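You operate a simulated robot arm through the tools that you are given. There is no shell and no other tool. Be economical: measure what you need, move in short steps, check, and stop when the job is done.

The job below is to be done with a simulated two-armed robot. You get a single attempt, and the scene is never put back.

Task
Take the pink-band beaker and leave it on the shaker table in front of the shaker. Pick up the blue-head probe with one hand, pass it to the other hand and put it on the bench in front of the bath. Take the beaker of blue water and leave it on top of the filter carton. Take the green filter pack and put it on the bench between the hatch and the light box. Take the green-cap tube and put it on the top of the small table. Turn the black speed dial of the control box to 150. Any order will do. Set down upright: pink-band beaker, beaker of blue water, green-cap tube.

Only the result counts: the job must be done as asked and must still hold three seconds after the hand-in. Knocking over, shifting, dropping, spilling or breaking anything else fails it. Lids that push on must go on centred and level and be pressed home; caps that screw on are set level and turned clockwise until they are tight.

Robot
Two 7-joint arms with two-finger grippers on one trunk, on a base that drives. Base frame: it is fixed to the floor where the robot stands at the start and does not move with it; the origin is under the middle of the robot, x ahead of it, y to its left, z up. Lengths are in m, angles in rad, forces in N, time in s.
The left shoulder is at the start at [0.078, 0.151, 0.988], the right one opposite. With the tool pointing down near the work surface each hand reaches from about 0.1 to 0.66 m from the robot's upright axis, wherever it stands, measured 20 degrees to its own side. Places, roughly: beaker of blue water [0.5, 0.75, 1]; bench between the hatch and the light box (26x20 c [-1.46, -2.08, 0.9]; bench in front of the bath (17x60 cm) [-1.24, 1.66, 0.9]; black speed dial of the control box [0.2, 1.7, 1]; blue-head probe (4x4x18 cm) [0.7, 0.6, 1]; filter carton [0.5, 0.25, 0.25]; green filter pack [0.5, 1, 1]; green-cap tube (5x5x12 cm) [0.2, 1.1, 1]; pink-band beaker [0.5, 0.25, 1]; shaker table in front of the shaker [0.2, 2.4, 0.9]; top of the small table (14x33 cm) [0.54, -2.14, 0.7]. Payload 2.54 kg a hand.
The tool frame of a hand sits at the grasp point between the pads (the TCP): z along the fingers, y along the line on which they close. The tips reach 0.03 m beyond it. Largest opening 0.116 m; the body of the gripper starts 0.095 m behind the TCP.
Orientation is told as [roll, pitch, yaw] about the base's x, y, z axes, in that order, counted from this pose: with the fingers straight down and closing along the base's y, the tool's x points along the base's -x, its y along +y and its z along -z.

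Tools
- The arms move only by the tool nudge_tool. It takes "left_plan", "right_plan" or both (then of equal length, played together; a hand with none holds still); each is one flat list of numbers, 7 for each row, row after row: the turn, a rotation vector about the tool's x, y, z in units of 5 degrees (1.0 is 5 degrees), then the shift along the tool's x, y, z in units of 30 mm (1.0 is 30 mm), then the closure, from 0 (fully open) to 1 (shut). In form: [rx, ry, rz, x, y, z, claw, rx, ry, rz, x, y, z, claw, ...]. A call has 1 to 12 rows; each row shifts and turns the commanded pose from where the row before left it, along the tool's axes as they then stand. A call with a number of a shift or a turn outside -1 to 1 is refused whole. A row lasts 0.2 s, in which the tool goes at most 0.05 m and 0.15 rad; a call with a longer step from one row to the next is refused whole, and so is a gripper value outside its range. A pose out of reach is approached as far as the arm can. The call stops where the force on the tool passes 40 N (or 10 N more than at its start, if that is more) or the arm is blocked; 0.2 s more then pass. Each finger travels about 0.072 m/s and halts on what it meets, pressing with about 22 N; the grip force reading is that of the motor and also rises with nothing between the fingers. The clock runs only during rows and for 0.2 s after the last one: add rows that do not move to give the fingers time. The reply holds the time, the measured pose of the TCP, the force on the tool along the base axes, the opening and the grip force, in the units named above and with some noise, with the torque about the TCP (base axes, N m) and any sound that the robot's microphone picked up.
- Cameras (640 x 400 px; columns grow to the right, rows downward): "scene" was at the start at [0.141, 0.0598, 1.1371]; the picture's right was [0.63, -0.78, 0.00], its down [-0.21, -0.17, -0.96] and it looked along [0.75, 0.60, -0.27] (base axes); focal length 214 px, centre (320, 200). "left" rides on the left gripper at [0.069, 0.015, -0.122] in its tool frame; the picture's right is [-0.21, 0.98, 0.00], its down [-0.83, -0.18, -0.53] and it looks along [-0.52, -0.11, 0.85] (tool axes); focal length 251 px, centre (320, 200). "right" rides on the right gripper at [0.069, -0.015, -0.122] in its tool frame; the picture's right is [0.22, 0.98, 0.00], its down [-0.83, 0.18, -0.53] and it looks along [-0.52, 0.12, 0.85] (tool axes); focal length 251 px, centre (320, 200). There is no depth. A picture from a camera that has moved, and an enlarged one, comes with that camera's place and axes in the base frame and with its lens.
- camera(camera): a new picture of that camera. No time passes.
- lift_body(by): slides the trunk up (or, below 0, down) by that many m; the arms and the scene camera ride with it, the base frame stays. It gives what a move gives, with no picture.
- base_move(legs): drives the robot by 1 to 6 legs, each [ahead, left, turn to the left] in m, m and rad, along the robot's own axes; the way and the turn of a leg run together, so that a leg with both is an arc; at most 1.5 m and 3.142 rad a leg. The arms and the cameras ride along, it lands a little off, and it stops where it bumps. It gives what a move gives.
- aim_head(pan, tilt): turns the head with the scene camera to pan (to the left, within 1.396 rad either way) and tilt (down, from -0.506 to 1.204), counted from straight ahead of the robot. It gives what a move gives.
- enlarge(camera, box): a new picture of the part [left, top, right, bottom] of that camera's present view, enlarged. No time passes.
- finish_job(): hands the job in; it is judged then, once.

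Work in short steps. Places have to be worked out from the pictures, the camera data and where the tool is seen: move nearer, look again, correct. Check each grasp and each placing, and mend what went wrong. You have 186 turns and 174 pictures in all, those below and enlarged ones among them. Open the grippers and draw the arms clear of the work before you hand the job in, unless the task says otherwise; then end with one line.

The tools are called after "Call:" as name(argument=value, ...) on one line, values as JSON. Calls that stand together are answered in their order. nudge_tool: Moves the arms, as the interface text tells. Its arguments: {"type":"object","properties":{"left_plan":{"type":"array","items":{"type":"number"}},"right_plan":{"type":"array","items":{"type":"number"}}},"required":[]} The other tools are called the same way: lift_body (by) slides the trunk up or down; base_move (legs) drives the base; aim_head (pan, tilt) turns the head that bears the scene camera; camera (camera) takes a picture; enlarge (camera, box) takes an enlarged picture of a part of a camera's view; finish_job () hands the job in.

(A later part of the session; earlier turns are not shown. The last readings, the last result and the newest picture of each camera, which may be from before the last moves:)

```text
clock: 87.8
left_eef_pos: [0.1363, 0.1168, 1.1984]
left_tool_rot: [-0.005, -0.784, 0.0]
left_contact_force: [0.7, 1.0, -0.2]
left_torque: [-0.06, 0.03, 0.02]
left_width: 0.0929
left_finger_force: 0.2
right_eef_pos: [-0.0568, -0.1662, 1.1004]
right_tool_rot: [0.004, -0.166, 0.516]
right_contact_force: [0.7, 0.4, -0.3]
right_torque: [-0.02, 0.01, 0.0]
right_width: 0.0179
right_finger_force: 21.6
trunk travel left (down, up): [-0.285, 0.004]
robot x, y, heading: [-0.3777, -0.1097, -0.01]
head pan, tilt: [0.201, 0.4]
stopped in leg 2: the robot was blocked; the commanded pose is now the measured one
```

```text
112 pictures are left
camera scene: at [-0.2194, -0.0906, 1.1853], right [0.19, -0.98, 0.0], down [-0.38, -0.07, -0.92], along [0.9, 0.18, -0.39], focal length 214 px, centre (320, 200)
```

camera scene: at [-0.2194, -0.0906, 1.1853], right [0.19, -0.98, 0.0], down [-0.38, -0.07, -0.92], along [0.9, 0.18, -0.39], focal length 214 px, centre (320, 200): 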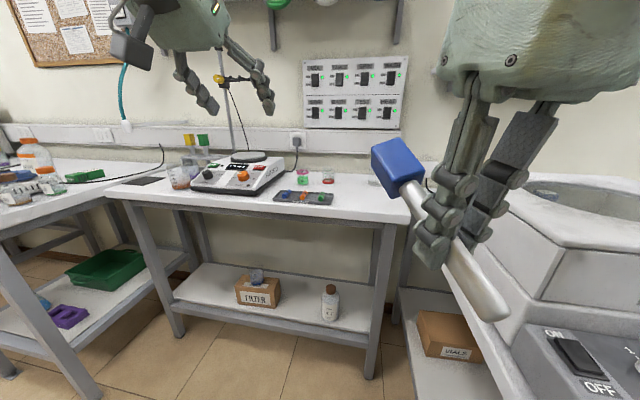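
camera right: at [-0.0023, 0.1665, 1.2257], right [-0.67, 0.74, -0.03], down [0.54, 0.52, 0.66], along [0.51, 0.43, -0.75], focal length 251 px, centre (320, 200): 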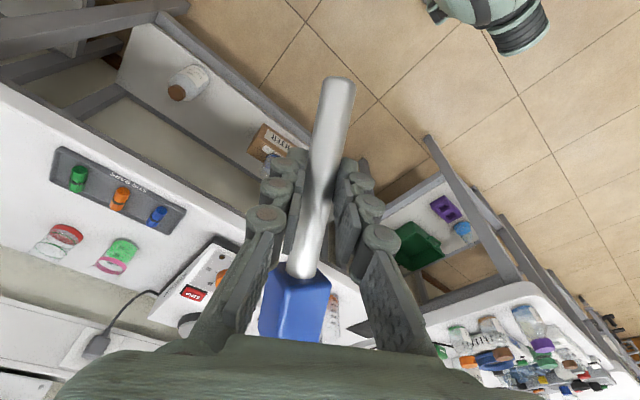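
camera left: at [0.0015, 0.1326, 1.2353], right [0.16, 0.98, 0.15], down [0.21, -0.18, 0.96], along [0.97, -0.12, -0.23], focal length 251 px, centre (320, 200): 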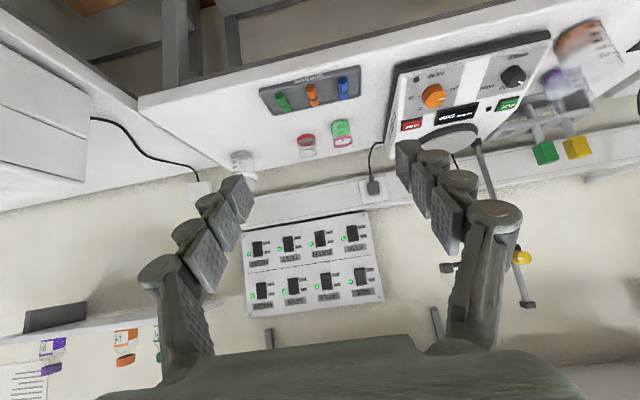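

The base touched the right bench; at the start (0,0) was free. I back off slightly, shift left to y≈0.02 and go forward.

Call:
base_move(legs=[[-0.04, 0, 0], [0, 0.14, 0], [0.35, 0, 0]])

Call:
camera(camera="left")

Call:
camera(camera="scene")

```text
clock: 92.1
left_eef_pos: [0.4483, 0.2534, 1.1976]
left_tool_rot: [-0.003, -0.781, -0.005]
left_contact_force: [0.5, 0.1, -0.5]
left_torque: [-0.03, 0.0, -0.01]
left_width: 0.093
left_finger_force: 0.1
right_eef_pos: [0.256, -0.0304, 1.0997]
right_tool_rot: [0.005, -0.164, 0.513]
right_contact_force: [0.2, -0.1, -1.5]
right_torque: [-0.02, 0.07, -0.01]
right_width: 0.0178
right_finger_force: 22.2
trunk travel left (down, up): [-0.285, 0.004]
robot x, y, heading: [-0.0686, 0.0319, -0.008]
head pan, tilt: [0.201, 0.4]
```

```text
111 pictures are left
camera left: at [0.3142, 0.2691, 1.2348], right [0.16, 0.98, 0.15], down [0.21, -0.18, 0.96], along [0.97, -0.12, -0.23], focal length 251 px, centre (320, 200)
```

left: 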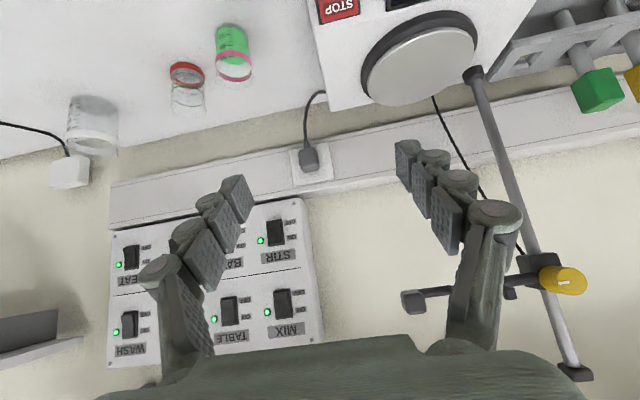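

```text
110 pictures are left
camera scene: at [0.0929, 0.0463, 1.185], right [0.19, -0.98, 0.0], down [-0.38, -0.07, -0.92], along [0.9, 0.18, -0.39], focal length 214 px, centre (320, 200)
```

scene: 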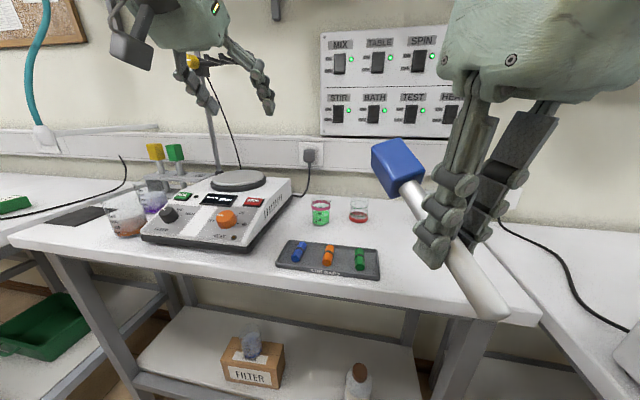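

Pink beaker's base is at about (0.596, 0.145), ~6 cm tall. I line up the left hand and approach to ~9 cm.

Call:
nudge_tool(left_plan=[0, 0, 0, 0.66, -0.9, 0.66, 0.25, 0, 0, 0, 0.66, -0.9, 0.66, 0.25, 0, 0, 0, 0.66, -0.9, 0.66, 0.25, 0, 0, 0, 0.66, -0.9, 0.66, 0.25, 0, 0, 0, 0, 0, 1, 0.25, 0, 0, 0, 0, 0, 1, 0.25, 0, 0, 0, 0, 0, 1, 0.25, 0, 0, 0, 0, 0, 1, 0.25])

Call:
camera(camera="left")

Call:
enlarge(camera="scene", box=[240, 130, 400, 250])

```text
clock: 93.9
left_eef_pos: [0.5333, 0.1448, 1.0008]
left_tool_rot: [-0.003, -0.783, -0.001]
left_contact_force: [-0.5, 0.3, -0.7]
left_torque: [-0.02, 0.02, -0.01]
left_width: 0.0871
left_finger_force: 0.0
right_eef_pos: [0.2558, -0.0291, 1.0999]
right_tool_rot: [0.003, -0.164, 0.514]
right_contact_force: [0.4, -0.3, -0.5]
right_torque: [-0.04, 0.02, 0.01]
right_width: 0.0179
right_finger_force: 22.5
trunk travel left (down, up): [-0.285, 0.004]
robot x, y, heading: [-0.0664, 0.0255, -0.012]
head pan, tilt: [0.201, 0.4]
```

```text
109 pictures are left
camera left: at [0.3982, 0.1613, 1.0379], right [0.16, 0.98, 0.15], down [0.21, -0.18, 0.96], along [0.97, -0.12, -0.23], focal length 251 px, centre (320, 200)
```

left: 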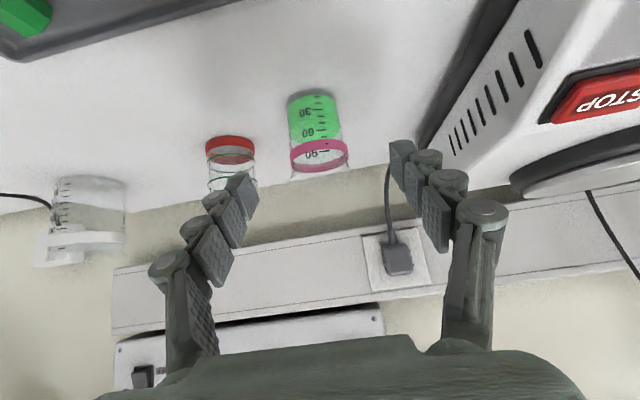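

```text
3.33 times, centred on (320, 190) of scene
camera zoom: at [0.093, 0.0463, 1.185], right [0.19, -0.98, 0.0], down [-0.38, -0.07, -0.92], along [0.9, 0.18, -0.39], focal length 715 px, centre (320, 233)
```

zoom: 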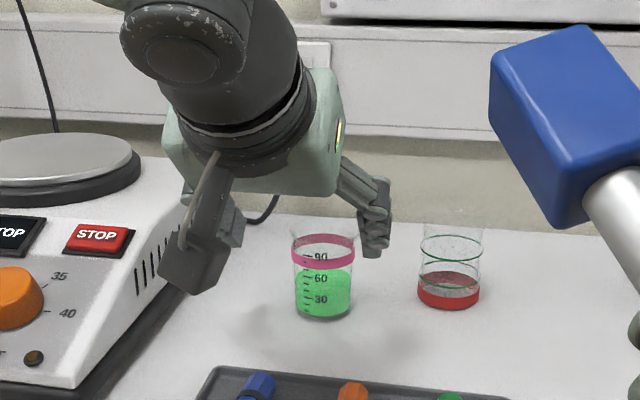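

Aligned; I advance 8.7 cm and close on the pink-band beaker.

Call:
nudge_tool(left_plan=[0, 0, 0, 0, 0, 0.97, 0.25, 0, 0, 0, 0, 0, 0.97, 0.25, 0, 0, 0, 0, 0, 0.94, 0.25, 0, 0, 0, 0, 0, 0, 0.4, 0, 0, 0, 0, 0, 0, 0.55, 0, 0, 0, 0, 0, 0, 0.7, 0, 0, 0, 0, 0, 0, 0.7])

Call:
camera(camera="left")

```text
clock: 95.5
left_eef_pos: [0.5929, 0.1447, 0.9399]
left_tool_rot: [-0.003, -0.782, -0.004]
left_contact_force: [1.0, 0.2, 1.0]
left_torque: [0.02, -0.04, 0.0]
left_width: 0.0487
left_finger_force: 21.6
right_eef_pos: [0.2547, -0.0288, 1.0997]
right_tool_rot: [0.004, -0.164, 0.511]
right_contact_force: [-0.2, 0.4, -0.6]
right_torque: [-0.01, 0.05, -0.02]
right_width: 0.0178
right_finger_force: 22.5
trunk travel left (down, up): [-0.285, 0.004]
robot x, y, heading: [-0.0655, 0.0258, -0.009]
head pan, tilt: [0.201, 0.4]
```

```text
107 pictures are left
camera left: at [0.4584, 0.1605, 0.9766], right [0.16, 0.98, 0.15], down [0.21, -0.18, 0.96], along [0.97, -0.12, -0.23], focal length 251 px, centre (320, 200)
```

left: 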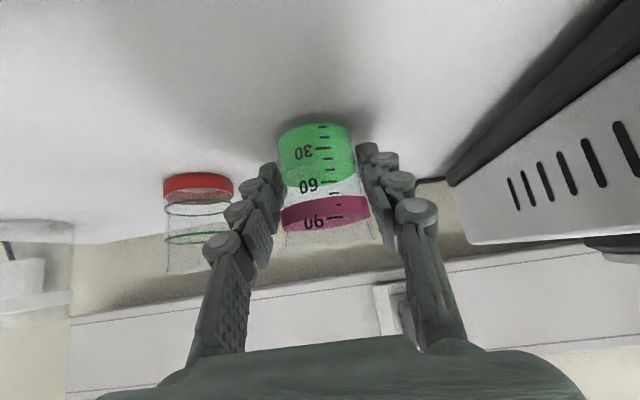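

Held (0.049 m). I lift it 0.12 m, then back the base off and retract the arm.

Call:
nudge_tool(left_plan=[0, 0, 0, -0.4, 0, -0.4, 0.7, 0, 0, 0, -0.7, 0, -0.7, 0.7, 0, 0, 0, -0.7, 0, -0.7, 0.7, 0, 0, 0, -0.7, 0, -0.7, 0.7, 0, 0, 0, -0.5, 0, -0.5, 0.7])

Call:
base_move(legs=[[-0.46, 0, 0]])

Call:
nudge_tool(left_plan=[0, 0, 0, 0.7, 0.4, -0.7, 0.7, 0, 0, 0, 0.7, 0.4, -0.7, 0.7, 0, 0, 0, 0.7, 0.4, -0.7, 0.7, 0, 0, 0, 0.7, 0.4, -0.7, 0.7, 0, 0, 0, 0.7, 0.4, -0.7, 0.7, 0, 0, 0, 0.7, 0.4, -0.7, 0.7, 0, 0, 0, 0.7, 0.4, -0.7, 0.7])

Call:
aim_head(pan=0.9, tilt=0.4)

Call:
camera(camera="scene")

```text
clock: 96.7
left_eef_pos: [0.5913, 0.1444, 1.0671]
left_tool_rot: [-0.003, -0.782, -0.003]
left_contact_force: [-0.4, 1.0, -0.3]
left_torque: [-0.03, 0.03, 0.02]
left_width: 0.0485
left_finger_force: 22.1
right_eef_pos: [0.2561, -0.03, 1.0998]
right_tool_rot: [0.005, -0.162, 0.512]
right_contact_force: [0.2, 1.2, -1.4]
right_torque: [-0.02, 0.02, -0.04]
right_width: 0.0178
right_finger_force: 22.5
trunk travel left (down, up): [-0.285, 0.004]
robot x, y, heading: [-0.0673, 0.0282, -0.012]
head pan, tilt: [0.201, 0.4]
```

```text
clock: 99.5
left_eef_pos: [0.1307, 0.1489, 1.0671]
left_tool_rot: [-0.003, -0.781, -0.001]
left_contact_force: [-0.7, 0.5, -0.5]
left_torque: [0.01, 0.02, -0.03]
left_width: 0.0485
left_finger_force: 22.3
right_eef_pos: [-0.2055, -0.0241, 1.0994]
right_tool_rot: [0.004, -0.163, 0.515]
right_contact_force: [0.0, 1.0, -0.6]
right_torque: [0.01, 0.0, -0.01]
right_width: 0.0177
right_finger_force: 21.6
trunk travel left (down, up): [-0.285, 0.004]
robot x, y, heading: [-0.5268, 0.0315, -0.008]
head pan, tilt: [0.201, 0.4]
```

```text
clock: 101.1
left_eef_pos: [-0.0778, 0.2345, 1.067]
left_tool_rot: [-0.006, -0.78, 0.001]
left_contact_force: [-1.1, 0.4, -0.5]
left_torque: [0.0, -0.01, -0.04]
left_width: 0.0484
left_finger_force: 21.6
right_eef_pos: [-0.2065, -0.024, 1.0991]
right_tool_rot: [0.003, -0.164, 0.515]
right_contact_force: [-0.7, -0.3, -0.7]
right_torque: [0.0, 0.01, -0.01]
right_width: 0.018
right_finger_force: 21.8
trunk travel left (down, up): [-0.285, 0.004]
robot x, y, heading: [-0.5293, 0.0278, -0.004]
head pan, tilt: [0.201, 0.4]
```

```text
clock: 102.1
left_eef_pos: [-0.0756, 0.2332, 1.0688]
left_tool_rot: [-0.004, -0.781, -0.001]
left_contact_force: [1.1, 0.2, -1.2]
left_torque: [0.03, 0.02, 0.04]
left_width: 0.0486
left_finger_force: 22.5
right_eef_pos: [-0.2062, -0.0253, 1.0991]
right_tool_rot: [0.004, -0.165, 0.515]
right_contact_force: [-0.5, -0.2, -0.8]
right_torque: [-0.01, 0.05, 0.01]
right_width: 0.0179
right_finger_force: 21.8
trunk travel left (down, up): [-0.285, 0.004]
robot x, y, heading: [-0.5267, 0.0304, -0.006]
head pan, tilt: [0.901, 0.4]
```

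```text
106 pictures are left
camera scene: at [-0.4017, 0.1047, 1.1851], right [0.78, -0.63, 0.0], down [-0.24, -0.3, -0.92], along [0.58, 0.72, -0.39], focal length 214 px, centre (320, 200)
```

scene: 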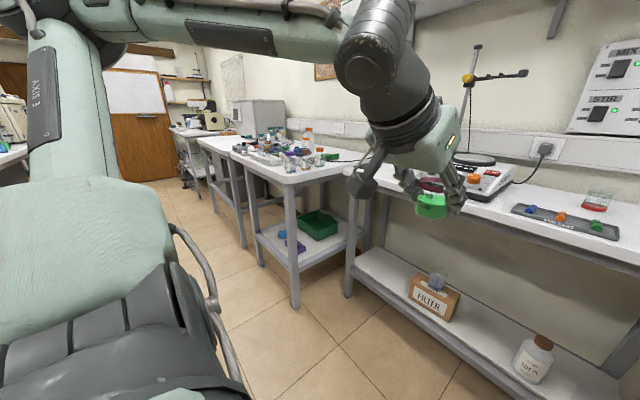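

Clear aisle ahead. I strafe left 0.95 m, keeping at x≈−0.53, and look.

Call:
base_move(legs=[[0, 0.95, 0]])

Call:
camera(camera="scene")

Call:
aim_head(pan=1.39, tilt=0.3)

Call:
camera(camera="scene")

```text
clock: 111.6
left_eef_pos: [-0.0682, 1.1869, 1.0669]
left_tool_rot: [-0.003, -0.783, -0.002]
left_contact_force: [0.6, 0.2, -0.2]
left_torque: [-0.03, 0.03, 0.01]
left_width: 0.0485
left_finger_force: 21.6
right_eef_pos: [-0.1993, 0.9274, 1.1001]
right_tool_rot: [0.003, -0.162, 0.514]
right_contact_force: [0.5, 0.4, -0.5]
right_torque: [-0.04, 0.03, -0.03]
right_width: 0.0176
right_finger_force: 22.9
trunk travel left (down, up): [-0.285, 0.004]
robot x, y, heading: [-0.5201, 0.9831, -0.008]
head pan, tilt: [0.901, 0.4]
```

```text
105 pictures are left
camera scene: at [-0.3938, 1.0571, 1.1851], right [0.78, -0.63, 0.0], down [-0.24, -0.3, -0.92], along [0.58, 0.72, -0.39], focal length 214 px, centre (320, 200)
```

scene: 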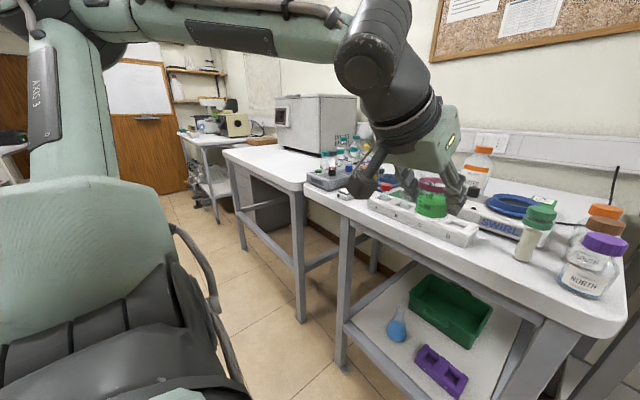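

```text
clock: 112.6
left_eef_pos: [-0.0674, 1.1865, 1.0666]
left_tool_rot: [-0.003, -0.782, -0.002]
left_contact_force: [0.7, 0.1, -0.9]
left_torque: [0.01, 0.0, 0.02]
left_width: 0.0485
left_finger_force: 21.8
right_eef_pos: [-0.1979, 0.9267, 1.099]
right_tool_rot: [0.003, -0.164, 0.512]
right_contact_force: [-0.9, -0.9, -1.2]
right_torque: [-0.01, 0.02, -0.03]
right_width: 0.018
right_finger_force: 22.3
trunk travel left (down, up): [-0.285, 0.004]
robot x, y, heading: [-0.5218, 0.9825, -0.009]
head pan, tilt: [1.389, 0.3]
```

```text
104 pictures are left
camera scene: at [-0.4342, 1.0766, 1.1943], right [0.98, -0.19, 0.0], down [-0.06, -0.29, -0.96], along [0.18, 0.94, -0.3], focal length 214 px, centre (320, 200)
```

scene: 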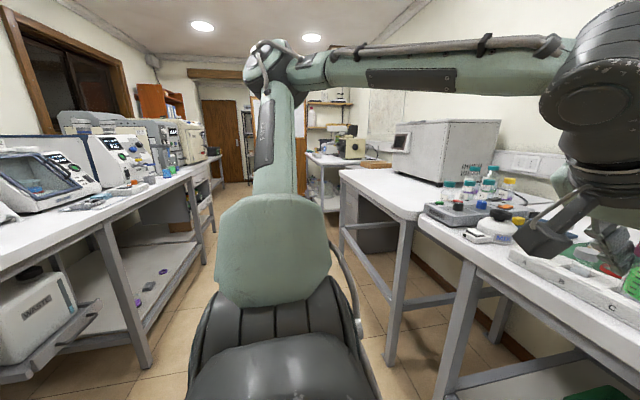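

The shaker (white box) stands on the next table, y≈1.75–2.8. I strafe on 1.2 m to y≈2.2 and look at it.

Call:
base_move(legs=[[0, 1.2, 0]])

Call:
aim_head(pan=0.3, tilt=0.5)

Call:
camera(camera="scene")

```text
clock: 124.4
left_eef_pos: [-0.0556, 2.3954, 1.0663]
left_tool_rot: [-0.005, -0.782, -0.005]
left_contact_force: [0.2, -0.3, -0.4]
left_torque: [0.0, -0.03, 0.01]
left_width: 0.0485
left_finger_force: 22.0
right_eef_pos: [-0.1859, 2.1357, 1.0994]
right_tool_rot: [0.003, -0.165, 0.512]
right_contact_force: [-0.6, 0.6, 0.5]
right_torque: [-0.01, 0.06, -0.02]
right_width: 0.0176
right_finger_force: 22.0
trunk travel left (down, up): [-0.285, 0.004]
robot x, y, heading: [-0.5074, 2.1951, -0.013]
head pan, tilt: [1.389, 0.3]
```

```text
clock: 125.8
left_eef_pos: [-0.0555, 2.3949, 1.0674]
left_tool_rot: [-0.004, -0.781, -0.004]
left_contact_force: [-0.2, 0.3, -1.2]
left_torque: [-0.01, -0.01, 0.01]
left_width: 0.0485
left_finger_force: 22.3
right_eef_pos: [-0.1871, 2.1359, 1.0992]
right_tool_rot: [0.003, -0.164, 0.514]
right_contact_force: [0.5, -0.7, -0.9]
right_torque: [-0.04, 0.06, 0.02]
right_width: 0.0178
right_finger_force: 22.1
trunk travel left (down, up): [-0.285, 0.004]
robot x, y, heading: [-0.5098, 2.1935, -0.009]
head pan, tilt: [0.3, 0.499]
```

```text
103 pictures are left
camera scene: at [-0.3528, 2.2207, 1.1764], right [0.29, -0.96, 0.0], down [-0.45, -0.14, -0.88], along [0.84, 0.26, -0.47], focal length 214 px, centre (320, 200)
```

scene: 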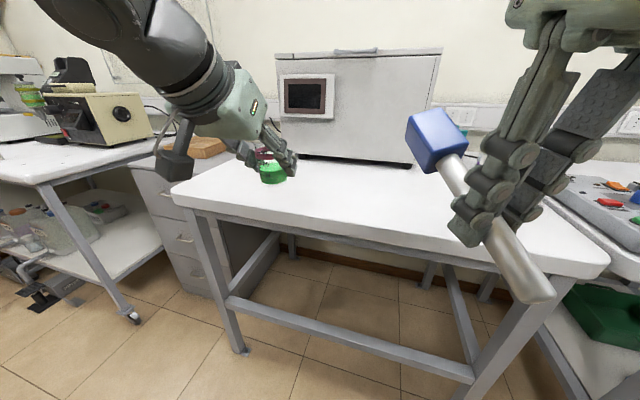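

Table is clear; shaker front at x≈0.51. I drive forward 0.15 m and reach to (0.24, 2.395), lowering toward the table.

Call:
base_move(legs=[[0.15, 0, 0]])

Call:
nudge_tool(left_plan=[0, 0, 0, -0.7, 0, 0.7, 0.7, 0, 0, 0, -0.7, 0, 0.7, 0.7, 0, 0, 0, -0.7, 0, 0.7, 0.7, 0, 0, 0, -0.7, 0, 0.7, 0.7, 0, 0, 0, -0.7, 0, 0.7, 0.7, 0, 0, 0, 0.7, 0, 0.7, 0.7, 0, 0, 0, 0.7, 0, 0.7, 0.7, 0, 0, 0, 0.7, 0, 0.7, 0.7, 0, 0, 0, 0.3, 0, 0.3, 0.7])

Call:
camera(camera="left")

Call:
camera(camera="scene")

```text
clock: 127.1
left_eef_pos: [0.094, 2.3918, 1.0662]
left_tool_rot: [-0.004, -0.78, -0.006]
left_contact_force: [0.3, 0.0, -1.0]
left_torque: [0.01, 0.02, 0.0]
left_width: 0.0483
left_finger_force: 22.0
right_eef_pos: [-0.0383, 2.1337, 1.0983]
right_tool_rot: [0.005, -0.164, 0.509]
right_contact_force: [0.1, 0.4, -0.5]
right_torque: [-0.04, 0.05, -0.01]
right_width: 0.0179
right_finger_force: 21.9
trunk travel left (down, up): [-0.285, 0.004]
robot x, y, heading: [-0.3591, 2.1946, -0.017]
head pan, tilt: [0.3, 0.499]
```

```text
clock: 129.1
left_eef_pos: [0.2406, 2.3912, 0.9651]
left_tool_rot: [-0.004, -0.783, -0.007]
left_contact_force: [0.0, -0.6, -0.3]
left_torque: [0.02, 0.03, 0.0]
left_width: 0.0485
left_finger_force: 21.9
right_eef_pos: [-0.0383, 2.1323, 1.0984]
right_tool_rot: [0.005, -0.164, 0.508]
right_contact_force: [-0.2, -0.8, -0.7]
right_torque: [-0.04, 0.04, -0.02]
right_width: 0.0177
right_finger_force: 21.5
trunk travel left (down, up): [-0.285, 0.004]
robot x, y, heading: [-0.3573, 2.1904, -0.01]
head pan, tilt: [0.3, 0.499]
```

```text
102 pictures are left
camera left: at [0.1068, 2.407, 1.0023], right [0.16, 0.98, 0.15], down [0.21, -0.18, 0.96], along [0.96, -0.12, -0.23], focal length 251 px, centre (320, 200)
```

left: 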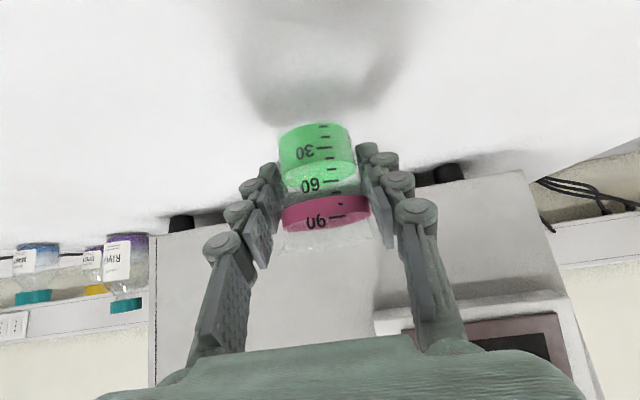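

```text
101 pictures are left
camera scene: at [-0.2041, 2.2182, 1.1759], right [0.28, -0.96, 0.0], down [-0.46, -0.14, -0.88], along [0.84, 0.25, -0.48], focal length 214 px, centre (320, 200)
```

scene: 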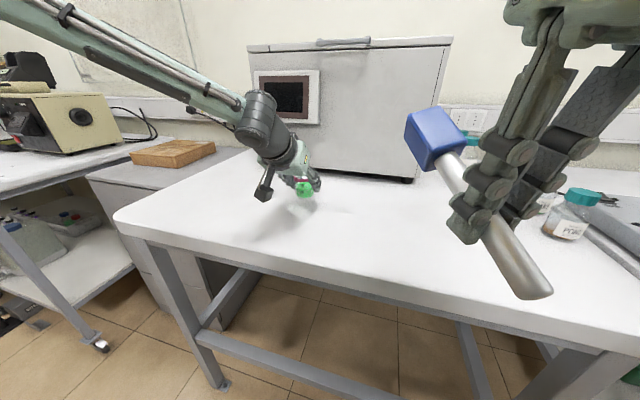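

I lower in small steps to touchdown at TCP z≈0.94.

Call:
nudge_tool(left_plan=[0, 0, 0, 0.3, 0, 0.3, 0.7, 0, 0, 0, 0.2, 0, 0.2, 0.7, 0, 0, 0, 0.07, 0, 0.07, 0.7, 0, 0, 0, 0.03, 0, 0.03, 0.7])

```text
clock: 130.1
left_eef_pos: [0.2409, 2.3899, 0.9406]
left_tool_rot: [-0.003, -0.782, -0.008]
left_contact_force: [0.7, 0.2, -0.4]
left_torque: [-0.04, 0.0, 0.0]
left_width: 0.0485
left_finger_force: 21.3
right_eef_pos: [-0.0385, 2.1335, 1.0984]
right_tool_rot: [0.004, -0.164, 0.511]
right_contact_force: [-0.4, 1.5, 0.4]
right_torque: [-0.02, 0.05, 0.04]
right_width: 0.018
right_finger_force: 22.1
trunk travel left (down, up): [-0.285, 0.004]
robot x, y, heading: [-0.3594, 2.1913, -0.012]
head pan, tilt: [0.3, 0.499]
```

No contact yet; I go on down by 1.3 mm steps.

Call:
nudge_tool(left_plan=[0, 0, 0, 0.03, 0, 0.03, 0.7, 0, 0, 0, 0.03, 0, 0.03, 0.7, 0, 0, 0, 0.0, 0, 0.0, 0.7])

Call:
camera(camera="left")

```text
clock: 130.9
left_eef_pos: [0.2417, 2.3898, 0.9388]
left_tool_rot: [-0.001, -0.786, -0.008]
left_contact_force: [1.9, 0.7, 10.1]
left_torque: [0.27, -0.06, 0.07]
left_width: 0.0483
left_finger_force: 22.1
right_eef_pos: [-0.0383, 2.1329, 1.1004]
right_tool_rot: [0.003, -0.167, 0.509]
right_contact_force: [1.1, 0.0, -1.1]
right_torque: [-0.02, 0.08, 0.02]
right_width: 0.0175
right_finger_force: 22.5
trunk travel left (down, up): [-0.285, 0.004]
robot x, y, heading: [-0.3573, 2.1935, -0.014]
head pan, tilt: [0.3, 0.499]
```

```text
100 pictures are left
camera left: at [0.1066, 2.4061, 0.9762], right [0.16, 0.98, 0.15], down [0.2, -0.18, 0.96], along [0.97, -0.12, -0.23], focal length 251 px, centre (320, 200)
```

left: 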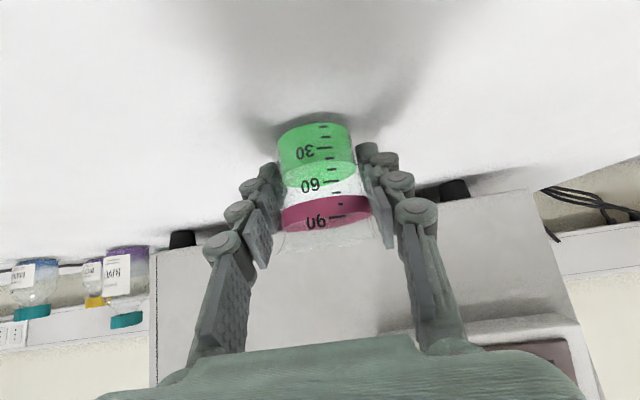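

Contact (10 N). I ease up 1 mm, open slowly and draw back along the tool axis.

Call:
nudge_tool(left_plan=[0, 0, 0, -0.02, 0, -0.02, 0.7, 0, 0, 0, 0, 0, 0, 0.56, 0, 0, 0, 0, 0, 0, 0.5, 0, 0, 0, 0, 0, 0, 0.4, 0, 0, 0, 0, 0, 0, 0.3, 0, 0, 0, 0, 0, -0.5, 0.3, 0, 0, 0, 0, 0, -1, 0.3, 0, 0, 0, 0, 0, -1, 0.3, 0, 0, 0, 0, 0, -1, 0.3, 0, 0, 0, 0, 0, -1, 0.3, 0, 0, 0, 0, 0, -1, 0.3, 0, 0, 0, 0, 0, -1, 0.3])

Call:
camera(camera="scene")

Call:
camera(camera="left")

```text
clock: 133.5
left_eef_pos: [0.1021, 2.3913, 1.0772]
left_tool_rot: [-0.004, -0.781, -0.005]
left_contact_force: [-0.8, 0.7, 0.0]
left_torque: [0.01, 0.02, 0.02]
left_width: 0.081
left_finger_force: 0.0
right_eef_pos: [-0.0385, 2.1326, 1.1]
right_tool_rot: [0.004, -0.165, 0.51]
right_contact_force: [0.2, -0.4, -0.6]
right_torque: [-0.02, 0.01, 0.02]
right_width: 0.018
right_finger_force: 21.8
trunk travel left (down, up): [-0.285, 0.004]
robot x, y, heading: [-0.3623, 2.1897, -0.012]
head pan, tilt: [0.3, 0.499]
```

```text
99 pictures are left
camera scene: at [-0.2047, 2.2181, 1.176], right [0.28, -0.96, 0.0], down [-0.46, -0.14, -0.88], along [0.84, 0.25, -0.48], focal length 214 px, centre (320, 200)
```

scene: 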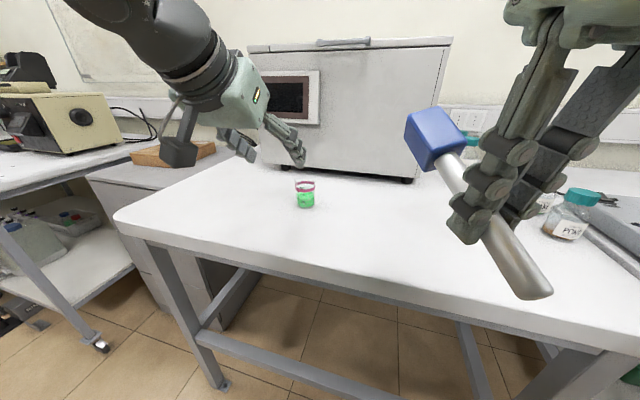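

```text
98 pictures are left
camera left: at [-0.0316, 2.4076, 1.1139], right [0.16, 0.98, 0.15], down [0.21, -0.18, 0.96], along [0.96, -0.12, -0.23], focal length 251 px, centre (320, 200)
```

left: 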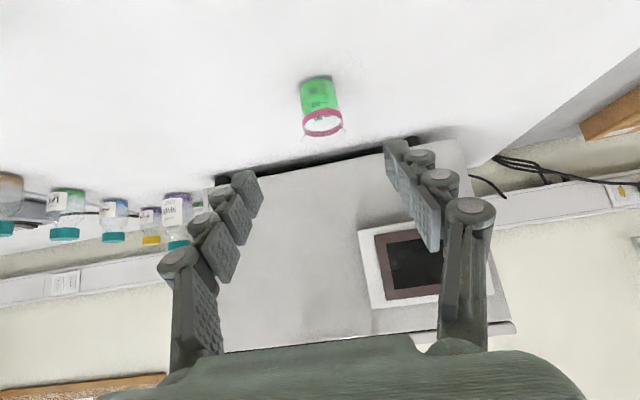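

The pink beaker stands upright in front of the shaker. I retract the left hand, back off, and turn 90° left to inspect the other side.

Call:
nudge_tool(left_plan=[0, 0, 0, 0.7, -0.4, -0.7, 0.3, 0, 0, 0, 0.7, -0.4, -0.7, 0.3, 0, 0, 0, 0.7, -0.4, -0.7, 0.3, 0, 0, 0, 0.7, 0, -0.7, 0.3])

Call:
base_move(legs=[[-0.19, 0, 0], [0, 0, 1.571]])

Call:
aim_head(pan=1.2, tilt=0.4)

Call:
camera(camera="scene")

```text
clock: 134.5
left_eef_pos: [-0.0019, 2.3519, 1.1006]
left_tool_rot: [-0.006, -0.777, -0.002]
left_contact_force: [-0.1, 0.6, 0.0]
left_torque: [0.01, 0.01, 0.02]
left_width: 0.0814
left_finger_force: 0.2
left hand out of reach, approached as far as the arm can: row 3, 4
right_eef_pos: [-0.0383, 2.1344, 1.0993]
right_tool_rot: [0.005, -0.165, 0.51]
right_contact_force: [1.2, -0.2, -0.5]
right_torque: [-0.02, 0.05, -0.02]
right_width: 0.0177
right_finger_force: 22.0
trunk travel left (down, up): [-0.285, 0.004]
robot x, y, heading: [-0.3575, 2.1895, -0.011]
head pan, tilt: [0.3, 0.499]
```

```text
clock: 140.0
left_eef_pos: [-0.708, 2.5536, 1.0999]
left_tool_rot: [-0.005, -0.778, 1.562]
left_contact_force: [0.4, 0.2, -0.6]
left_torque: [0.03, -0.01, 0.0]
left_width: 0.0812
left_finger_force: 0.1
right_eef_pos: [-0.4899, 2.5165, 1.0993]
right_tool_rot: [0.004, -0.164, 2.078]
right_contact_force: [0.3, 0.2, -1.4]
right_torque: [-0.04, 0.01, 0.0]
right_width: 0.0178
right_finger_force: 21.5
trunk travel left (down, up): [-0.285, 0.004]
robot x, y, heading: [-0.5509, 2.1947, 1.558]
head pan, tilt: [0.3, 0.499]
```

```text
clock: 141.2
left_eef_pos: [-0.7075, 2.554, 1.1002]
left_tool_rot: [-0.003, -0.78, 1.559]
left_contact_force: [-0.4, -1.0, 0.5]
left_torque: [0.01, 0.0, 0.02]
left_width: 0.0813
left_finger_force: 0.1
right_eef_pos: [-0.4906, 2.5154, 1.0992]
right_tool_rot: [0.003, -0.165, 2.077]
right_contact_force: [0.4, -0.6, -0.9]
right_torque: [-0.02, -0.03, -0.02]
right_width: 0.0175
right_finger_force: 22.2
trunk travel left (down, up): [-0.285, 0.004]
robot x, y, heading: [-0.5498, 2.1922, 1.554]
head pan, tilt: [1.201, 0.4]
```

```text
97 pictures are left
camera scene: at [-0.6344, 2.2987, 1.1851], right [0.38, 0.93, 0.0], down [0.36, -0.15, -0.92], along [-0.85, 0.35, -0.39], focal length 214 px, centre (320, 200)
```

scene: 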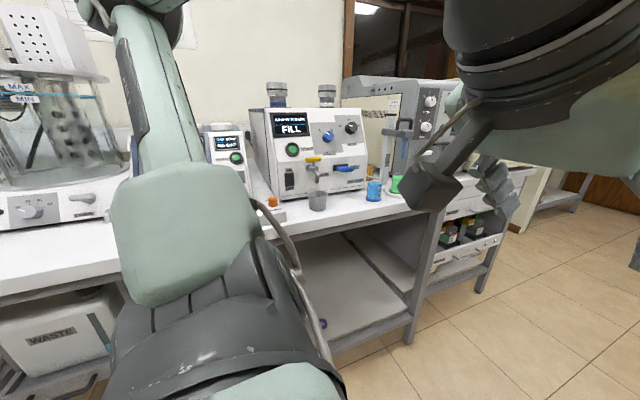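

The left-wall bench carries devices; its front has clear space. I turn another 90° and strafe back toward y≈1.6.

Call:
base_move(legs=[[0, -0.06, 0], [0, 0, 1.58], [0, 0.6, 0]])

Call:
aim_head(pan=0.0, tilt=0.5)

Call:
camera(camera="scene")

```text
clock: 152.3
left_eef_pos: [-0.8406, 1.428, 1.0996]
left_tool_rot: [-0.004, -0.778, -3.126]
left_contact_force: [-0.4, -0.3, -0.2]
left_torque: [0.03, 0.02, -0.02]
left_width: 0.0812
left_finger_force: 0.1
right_eef_pos: [-0.8091, 1.6473, 1.0996]
right_tool_rot: [0.003, -0.163, -2.611]
right_contact_force: [-0.2, -0.8, -1.3]
right_torque: [0.03, 0.0, -0.04]
right_width: 0.0177
right_finger_force: 22.0
trunk travel left (down, up): [-0.285, 0.004]
robot x, y, heading: [-0.4843, 1.5938, -3.13]
head pan, tilt: [1.201, 0.4]
```

```text
clock: 153.7
left_eef_pos: [-0.8412, 1.4271, 1.1006]
left_tool_rot: [-0.009, -0.774, -3.119]
left_contact_force: [0.2, 0.2, 0.1]
left_torque: [0.0, 0.03, 0.0]
left_width: 0.0812
left_finger_force: 0.1
right_eef_pos: [-0.8085, 1.6463, 1.0988]
right_tool_rot: [0.003, -0.166, -2.61]
right_contact_force: [-0.7, 0.7, -1.2]
right_torque: [0.03, -0.09, 0.01]
right_width: 0.0177
right_finger_force: 21.6
trunk travel left (down, up): [-0.285, 0.004]
robot x, y, heading: [-0.4899, 1.5943, -3.129]
head pan, tilt: [0.0, 0.499]
```

```text
96 pictures are left
camera scene: at [-0.6427, 1.5715, 1.1823], right [-0.26, 0.97, 0.0], down [0.4, 0.11, -0.91], along [-0.88, -0.23, -0.42], focal length 214 px, centre (320, 200)
```

scene: 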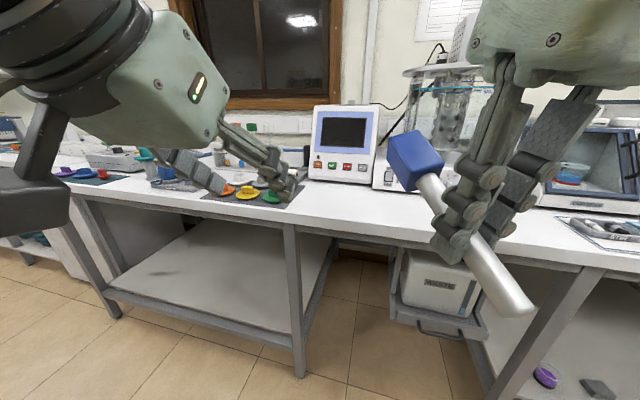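

The bath is ahead-right (base from y≈1.58, front x≈−1.39); bench edge x≈−1.10. I turn the right hand so that the probe lies horizontal and parallel to the bench edge.

Call:
nudge_tool(right_plan=[0, 0.95, 0, 0, 0, 0, 0.92, 0, 0.95, 0, 0, 0, 0, 0.92, 0, 0, -1, 0, 0, 0, 0.92, 0, 0, -1, 0, 0, 0, 0.92, 0, 0, -1, 0, 0, 0, 0.92, 0, 0, -1, 0, 0, 0, 0.92, 0, 0, -1, 0, 0, 0, 0.92, 0, 0, -1, 0, 0, 0, 0.92, 0, 0, -1, 0, 0, 0, 0.92, 0, 0, -1, 0, 0, 0, 0.92, 0, 0, -1, 0, 0, 0, 0.92, 0, 0, -1, 0, 0, 0, 0.92])

Call:
nudge_tool(right_plan=[0, 0, -1, 0, 0, 0, 0.92, 0, 0, -1, 0, 0, 0, 0.92, 0, 1, 0, 0, 0, 0, 0.92, 0, 1, 0, 0, 0, 0, 0.92, 0, 1, 0, 0, 0, 0, 0.92, 0, 1, 0, 0, 0, 0, 0.92, 0, 1, 0, 0, 0, 0, 0.92, 0, 0.4, 0, 0, 0, 0, 0.92])

Call:
base_move(legs=[[0.2, 0, 0]])

Call:
camera(camera="scene")

Call:
camera(camera="right")

```text
clock: 156.3
left_eef_pos: [-0.8415, 1.4271, 1.1]
left_tool_rot: [-0.003, -0.776, -3.125]
left_contact_force: [-0.3, 0.8, 0.3]
left_torque: [0.05, 0.0, 0.0]
left_width: 0.0813
left_finger_force: 0.1
right_eef_pos: [-0.8085, 1.6477, 1.0999]
right_tool_rot: [0.004, -0.001, -1.737]
right_contact_force: [0.3, -0.4, -0.1]
right_torque: [0.05, 0.04, 0.04]
right_width: 0.0177
right_finger_force: 22.2
trunk travel left (down, up): [-0.285, 0.004]
robot x, y, heading: [-0.4832, 1.5903, -3.134]
head pan, tilt: [0.0, 0.499]
```

```text
clock: 158.1
left_eef_pos: [-0.8399, 1.4284, 1.1012]
left_tool_rot: [-0.005, -0.777, -3.126]
left_contact_force: [-0.9, 0.7, 0.0]
left_torque: [0.0, 0.01, -0.01]
left_width: 0.0812
left_finger_force: 0.1
right_eef_pos: [-0.7874, 1.6393, 1.0803]
right_tool_rot: [0.001, 0.468, -1.565]
right_contact_force: [0.0, -0.4, -0.8]
right_torque: [0.05, -0.01, 0.0]
right_width: 0.0174
right_finger_force: 22.0
right hand out of reach, approached as far as the arm can: row 5, 6, 7, 8
trunk travel left (down, up): [-0.285, 0.004]
robot x, y, heading: [-0.4867, 1.5931, -3.137]
head pan, tilt: [0.0, 0.499]
```

```text
clock: 159.7
left_eef_pos: [-1.0407, 1.4261, 1.0994]
left_tool_rot: [-0.003, -0.777, -3.122]
left_contact_force: [-0.6, 0.3, -0.3]
left_torque: [0.04, -0.01, 0.02]
left_width: 0.0815
left_finger_force: 0.1
right_eef_pos: [-0.988, 1.6373, 1.0815]
right_tool_rot: [0.001, 0.467, -1.562]
right_contact_force: [0.2, -0.1, -0.8]
right_torque: [0.06, -0.04, 0.02]
right_width: 0.0182
right_finger_force: 21.7
trunk travel left (down, up): [-0.285, 0.004]
robot x, y, heading: [-0.6852, 1.5962, -3.134]
head pan, tilt: [0.0, 0.499]
```

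```text
95 pictures are left
camera scene: at [-0.843, 1.5708, 1.1839], right [-0.25, 0.97, 0.0], down [0.39, 0.1, -0.92], along [-0.89, -0.22, -0.4], focal length 214 px, centre (320, 200)
```

scene: 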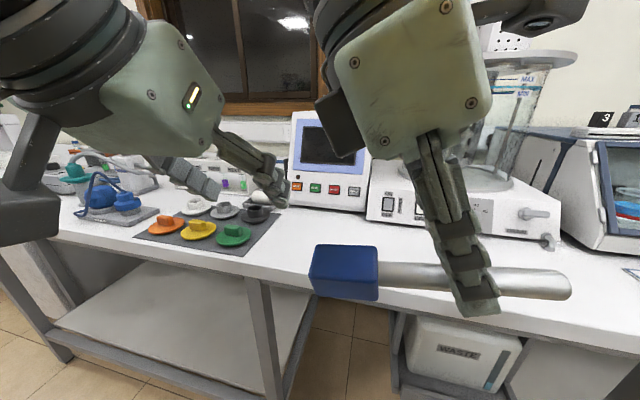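

```text
94 pictures are left
camera right: at [-1.003, 1.6442, 1.2206], right [0.98, 0.2, 0.1], down [0.19, -0.98, 0.11], along [0.12, -0.08, -0.99], focal length 251 px, centre (320, 200)
```

right: 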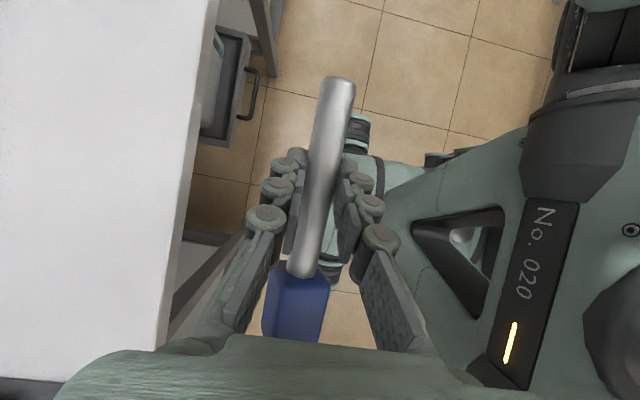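

The probe is nearly horizontal along y. I move it out over the bench to about (−1.24, 1.735) and lower to z≈0.96.

Call:
nudge_tool(right_plan=[0, 0, 0, 0.13, -0.933, 0.563, 0.92, 0, 0, 0, 0.13, -0.933, 0.563, 0.92, 0, 0, 0, 0.13, -0.933, 0.563, 0.92, 0, 0, 0, 0.13, -0.933, 0.563, 0.92, 0, 0, 0, 0.13, -0.933, 0.563, 0.92, 0, 0, 0, 0.13, -0.933, 0.563, 0.92, 0, 0, 0, 0.13, -0.933, 0.563, 0.92, 0, 0, 0, 0.13, -0.933, 0.563, 0.92, 0, 0, 0, 0.13, -0.933, 0.563, 0.92])

Call:
camera(camera="scene")

Call:
camera(camera="right")

```text
clock: 161.7
left_eef_pos: [-1.0406, 1.424, 1.0983]
left_tool_rot: [-0.005, -0.772, -3.118]
left_contact_force: [0.2, 0.3, -0.6]
left_torque: [-0.02, 0.02, -0.06]
left_width: 0.0812
left_finger_force: 0.2
right_eef_pos: [-1.072, 1.6816, 0.8905]
right_tool_rot: [-0.001, 0.464, -1.565]
right_contact_force: [-0.3, 0.0, -0.7]
right_torque: [0.04, -0.02, 0.01]
right_width: 0.0178
right_finger_force: 21.9
right hand out of reach, approached as far as the arm can: row 1, 2, 3, 4, 5, 6, 7, 8, 9
trunk travel left (down, up): [-0.285, 0.004]
robot x, y, heading: [-0.6833, 1.5954, -3.13]
head pan, tilt: [0.0, 0.499]
```

```text
93 pictures are left
camera scene: at [-0.8429, 1.5725, 1.1845], right [-0.23, 0.97, 0.0], down [0.39, 0.09, -0.92], along [-0.89, -0.21, -0.4], focal length 214 px, centre (320, 200)
```

scene: 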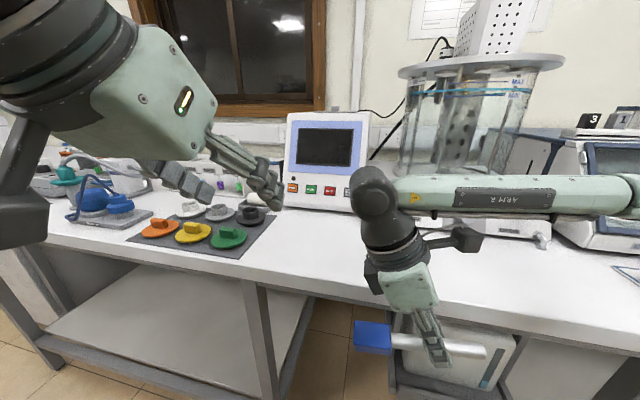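

```text
92 pictures are left
camera right: at [-1.0867, 1.688, 1.0305], right [0.98, 0.2, 0.1], down [0.19, -0.98, 0.11], along [0.11, -0.08, -0.99], focal length 251 px, centre (320, 200)
```

right: 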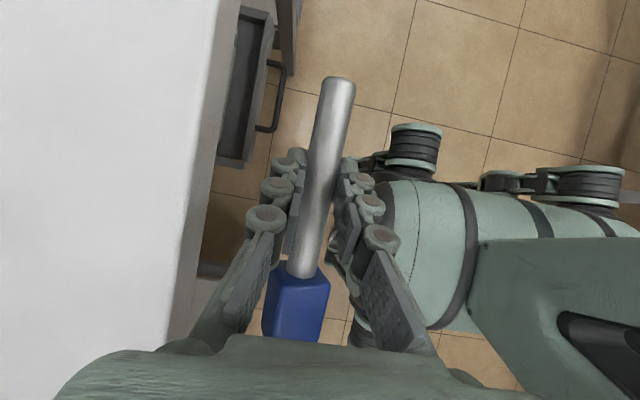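

The arm hit a limit and sank in front of the bench without touching anything. I raise it again and undo part of the pitch and yaw; I'll turn the base instead.

Call:
nudge_tool(right_plan=[0, 0, 0, 0.5, 0.5, -1, 0.92, 0, 0, 0, 0.5, 0.5, -1, 0.92, 0, 0, 0, 0.5, 0.5, -1, 0.92, 0, 0, 0, 0.5, 0.3, -1, 0.92, 0, 0, 0, 0.5, 0, -1, 0.92, 0, 0, 0, 0.5, 0, -1, 0.92, 0, -1, 0, 0, 0, 0, 0.92, 0, -1, 0, 0, 0, 0, 0.92, 0, -1, 0, 0, 0, 0, 0.92, 0, -1, 0, 0, 0, 0, 0.92, 0, -1, 0, 0, 0, 0, 0.92, 0, -0.3, 0, 0, 0, 0, 0.92])

Call:
nudge_tool(right_plan=[0, 0, 1, 0, 0, 0, 0.92, 0, 0, 1, 0, 0, 0, 0.92, 0, 0, 1, 0, 0, 0, 0.92, 0, 0, 1, 0, 0, 0, 0.92, 0, 0, 1, 0, 0, 0, 0.92, 0, 0, 1, 0, 0, 0, 0.92, 0, 0, 1, 0, 0, 0, 0.92, 0, 0, 1, 0, 0, 0, 0.92, 0, 1, 0, 0, 0, 0, 0.92, 0, 1, 0, 0, 0, 0, 0.92, 0, 1, 0, 0, 0, 0, 0.92, 0, 1, 0, 0, 0, 0, 0.92])

```text
clock: 164.3
left_eef_pos: [-1.0402, 1.4247, 1.0996]
left_tool_rot: [-0.003, -0.772, -3.12]
left_contact_force: [0.8, 0.1, 0.6]
left_torque: [-0.01, -0.01, 0.0]
left_width: 0.0813
left_finger_force: 0.1
right_eef_pos: [-0.9894, 1.6695, 1.0698]
right_tool_rot: [0.002, 0.003, -1.563]
right_contact_force: [-0.2, 0.7, -0.5]
right_torque: [0.03, 0.0, -0.02]
right_width: 0.0177
right_finger_force: 22.4
right hand out of reach, approached as far as the arm can: row 5, 6
trunk travel left (down, up): [-0.285, 0.004]
robot x, y, heading: [-0.6844, 1.596, -3.131]
head pan, tilt: [0.0, 0.499]
```

```text
clock: 166.9
left_eef_pos: [-1.0415, 1.4254, 1.0992]
left_tool_rot: [-0.006, -0.774, -3.119]
left_contact_force: [-0.4, 0.8, 0.0]
left_torque: [-0.01, -0.01, 0.02]
left_width: 0.0812
left_finger_force: 0.1
right_eef_pos: [-0.99, 1.669, 1.0684]
right_tool_rot: [0.0, 0.354, -2.262]
right_contact_force: [0.3, 0.3, -0.5]
right_torque: [0.03, -0.02, 0.0]
right_width: 0.0179
right_finger_force: 22.0
trunk travel left (down, up): [-0.285, 0.004]
robot x, y, heading: [-0.6846, 1.5936, -3.134]
head pan, tilt: [0.0, 0.499]
```

Now probe is horizontal, yaw 50° relative to the robot. I strafe right 0.3 m and turn 0.45 rad left so the arm reaches comfortably with the probe along the bench.

Call:
base_move(legs=[[0, -0.3, 0], [0, 0, 0.45]])

Call:
camera(camera="scene")

Call:
camera(camera="right")

```text
clock: 171.7
left_eef_pos: [-0.9354, 1.5859, 1.0986]
left_tool_rot: [-0.005, -0.771, -2.673]
left_contact_force: [-0.8, 0.5, -0.3]
left_torque: [-0.01, -0.01, 0.0]
left_width: 0.081
left_finger_force: 0.0
right_eef_pos: [-0.9948, 1.829, 1.0708]
right_tool_rot: [-0.001, 0.352, -1.816]
right_contact_force: [-0.3, -1.0, -1.0]
right_torque: [0.03, -0.01, 0.0]
right_width: 0.0177
right_finger_force: 22.2
trunk travel left (down, up): [-0.285, 0.004]
robot x, y, heading: [-0.6881, 1.8933, -2.681]
head pan, tilt: [0.0, 0.499]
```

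```text
91 pictures are left
camera scene: at [-0.8215, 1.8053, 1.1859], right [-0.61, 0.79, 0.0], down [0.3, 0.23, -0.92], along [-0.73, -0.57, -0.38], focal length 214 px, centre (320, 200)
```

scene: 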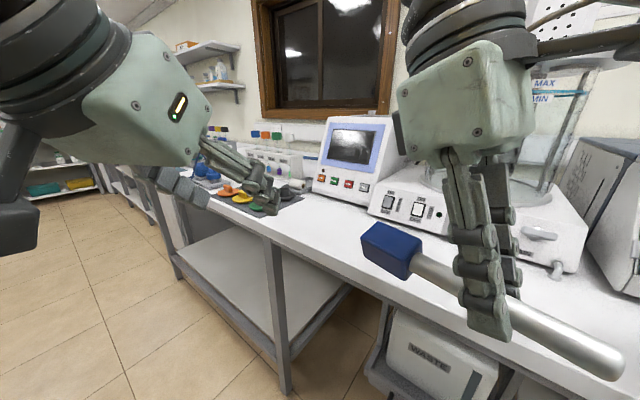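

```text
90 pictures are left
camera right: at [-1.004, 1.8545, 1.2072], right [1.0, -0.04, 0.07], down [-0.06, -0.97, 0.21], along [0.06, -0.22, -0.97], focal length 251 px, centre (320, 200)
```

right: 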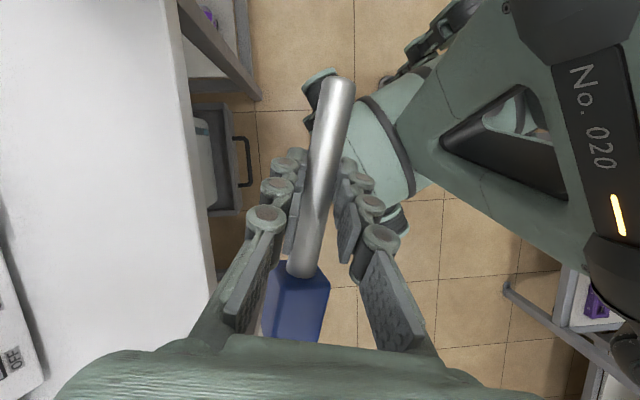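

I move half the way toward (−1.24, 1.74) over the bench and check the reach.

Call:
nudge_tool(right_plan=[0, 0, 0, -0.64, -0.9, -0.2, 0.92, 0, 0, 0, -0.64, -0.9, 0, 0.92, 0, 0, 0, -0.64, -0.9, 0, 0.92, 0, 0, 0, -0.64, -0.9, 0, 0.92])

```text
clock: 172.7
left_eef_pos: [-0.9355, 1.5834, 1.0973]
left_tool_rot: [-0.009, -0.765, -2.665]
left_contact_force: [0.2, -0.9, -0.3]
left_torque: [-0.03, -0.01, 0.01]
left_width: 0.0812
left_finger_force: 0.1
right_eef_pos: [-1.1178, 1.7833, 1.0481]
right_tool_rot: [-0.002, 0.354, -1.819]
right_contact_force: [0.2, 0.6, -1.2]
right_torque: [0.01, 0.03, 0.0]
right_width: 0.0176
right_finger_force: 22.0
trunk travel left (down, up): [-0.285, 0.004]
robot x, y, heading: [-0.6864, 1.8905, -2.686]
head pan, tilt: [0.0, 0.499]
```

Reaching fine. I continue the second half.

Call:
nudge_tool(right_plan=[0, 0, 0, -0.64, -0.9, -0.1, 0.92, 0, 0, 0, -0.64, -0.9, -0.1, 0.92, 0, 0, 0, -0.64, -0.9, -0.1, 0.92, 0, 0, 0, -0.64, -0.9, -0.1, 0.92])

Call:
camera(camera="scene")

Call:
camera(camera="right")

```text
clock: 173.7
left_eef_pos: [-0.9364, 1.5844, 1.097]
left_tool_rot: [-0.007, -0.765, -2.666]
left_contact_force: [-0.4, 0.1, 0.3]
left_torque: [-0.03, -0.01, -0.01]
left_width: 0.0811
left_finger_force: 0.1
right_eef_pos: [-1.2053, 1.7406, 1.0173]
right_tool_rot: [-0.004, 0.352, -1.821]
right_contact_force: [0.1, -0.5, -0.5]
right_torque: [0.04, 0.0, 0.02]
right_width: 0.0177
right_finger_force: 22.3
right hand out of reach, approached as far as the arm can: row 3, 4
trunk travel left (down, up): [-0.285, 0.004]
robot x, y, heading: [-0.6865, 1.8888, -2.686]
head pan, tilt: [0.0, 0.499]
```

```text
89 pictures are left
camera scene: at [-0.8233, 1.8072, 1.1859], right [-0.59, 0.81, 0.0], down [0.31, 0.23, -0.92], along [-0.74, -0.55, -0.38], focal length 214 px, centre (320, 200)
```

scene: 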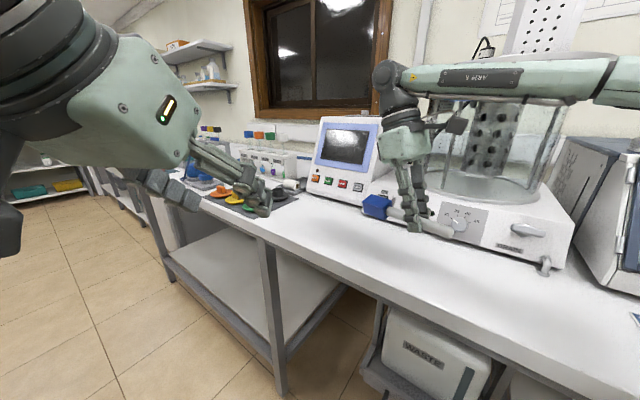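

```text
88 pictures are left
camera right: at [-1.2153, 1.7667, 1.1542], right [1.0, -0.04, 0.07], down [-0.06, -0.97, 0.22], along [0.06, -0.22, -0.97], focal length 251 px, centre (320, 200)
```

right: 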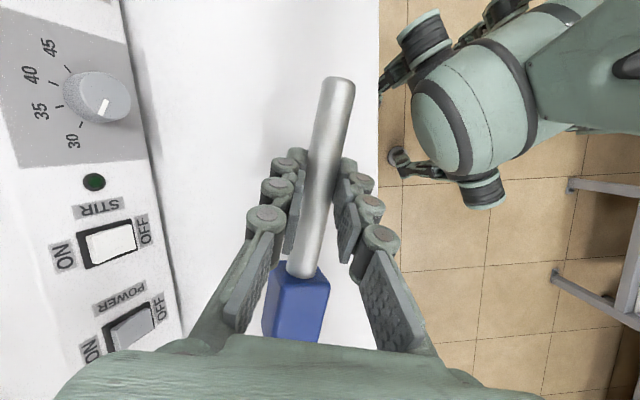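

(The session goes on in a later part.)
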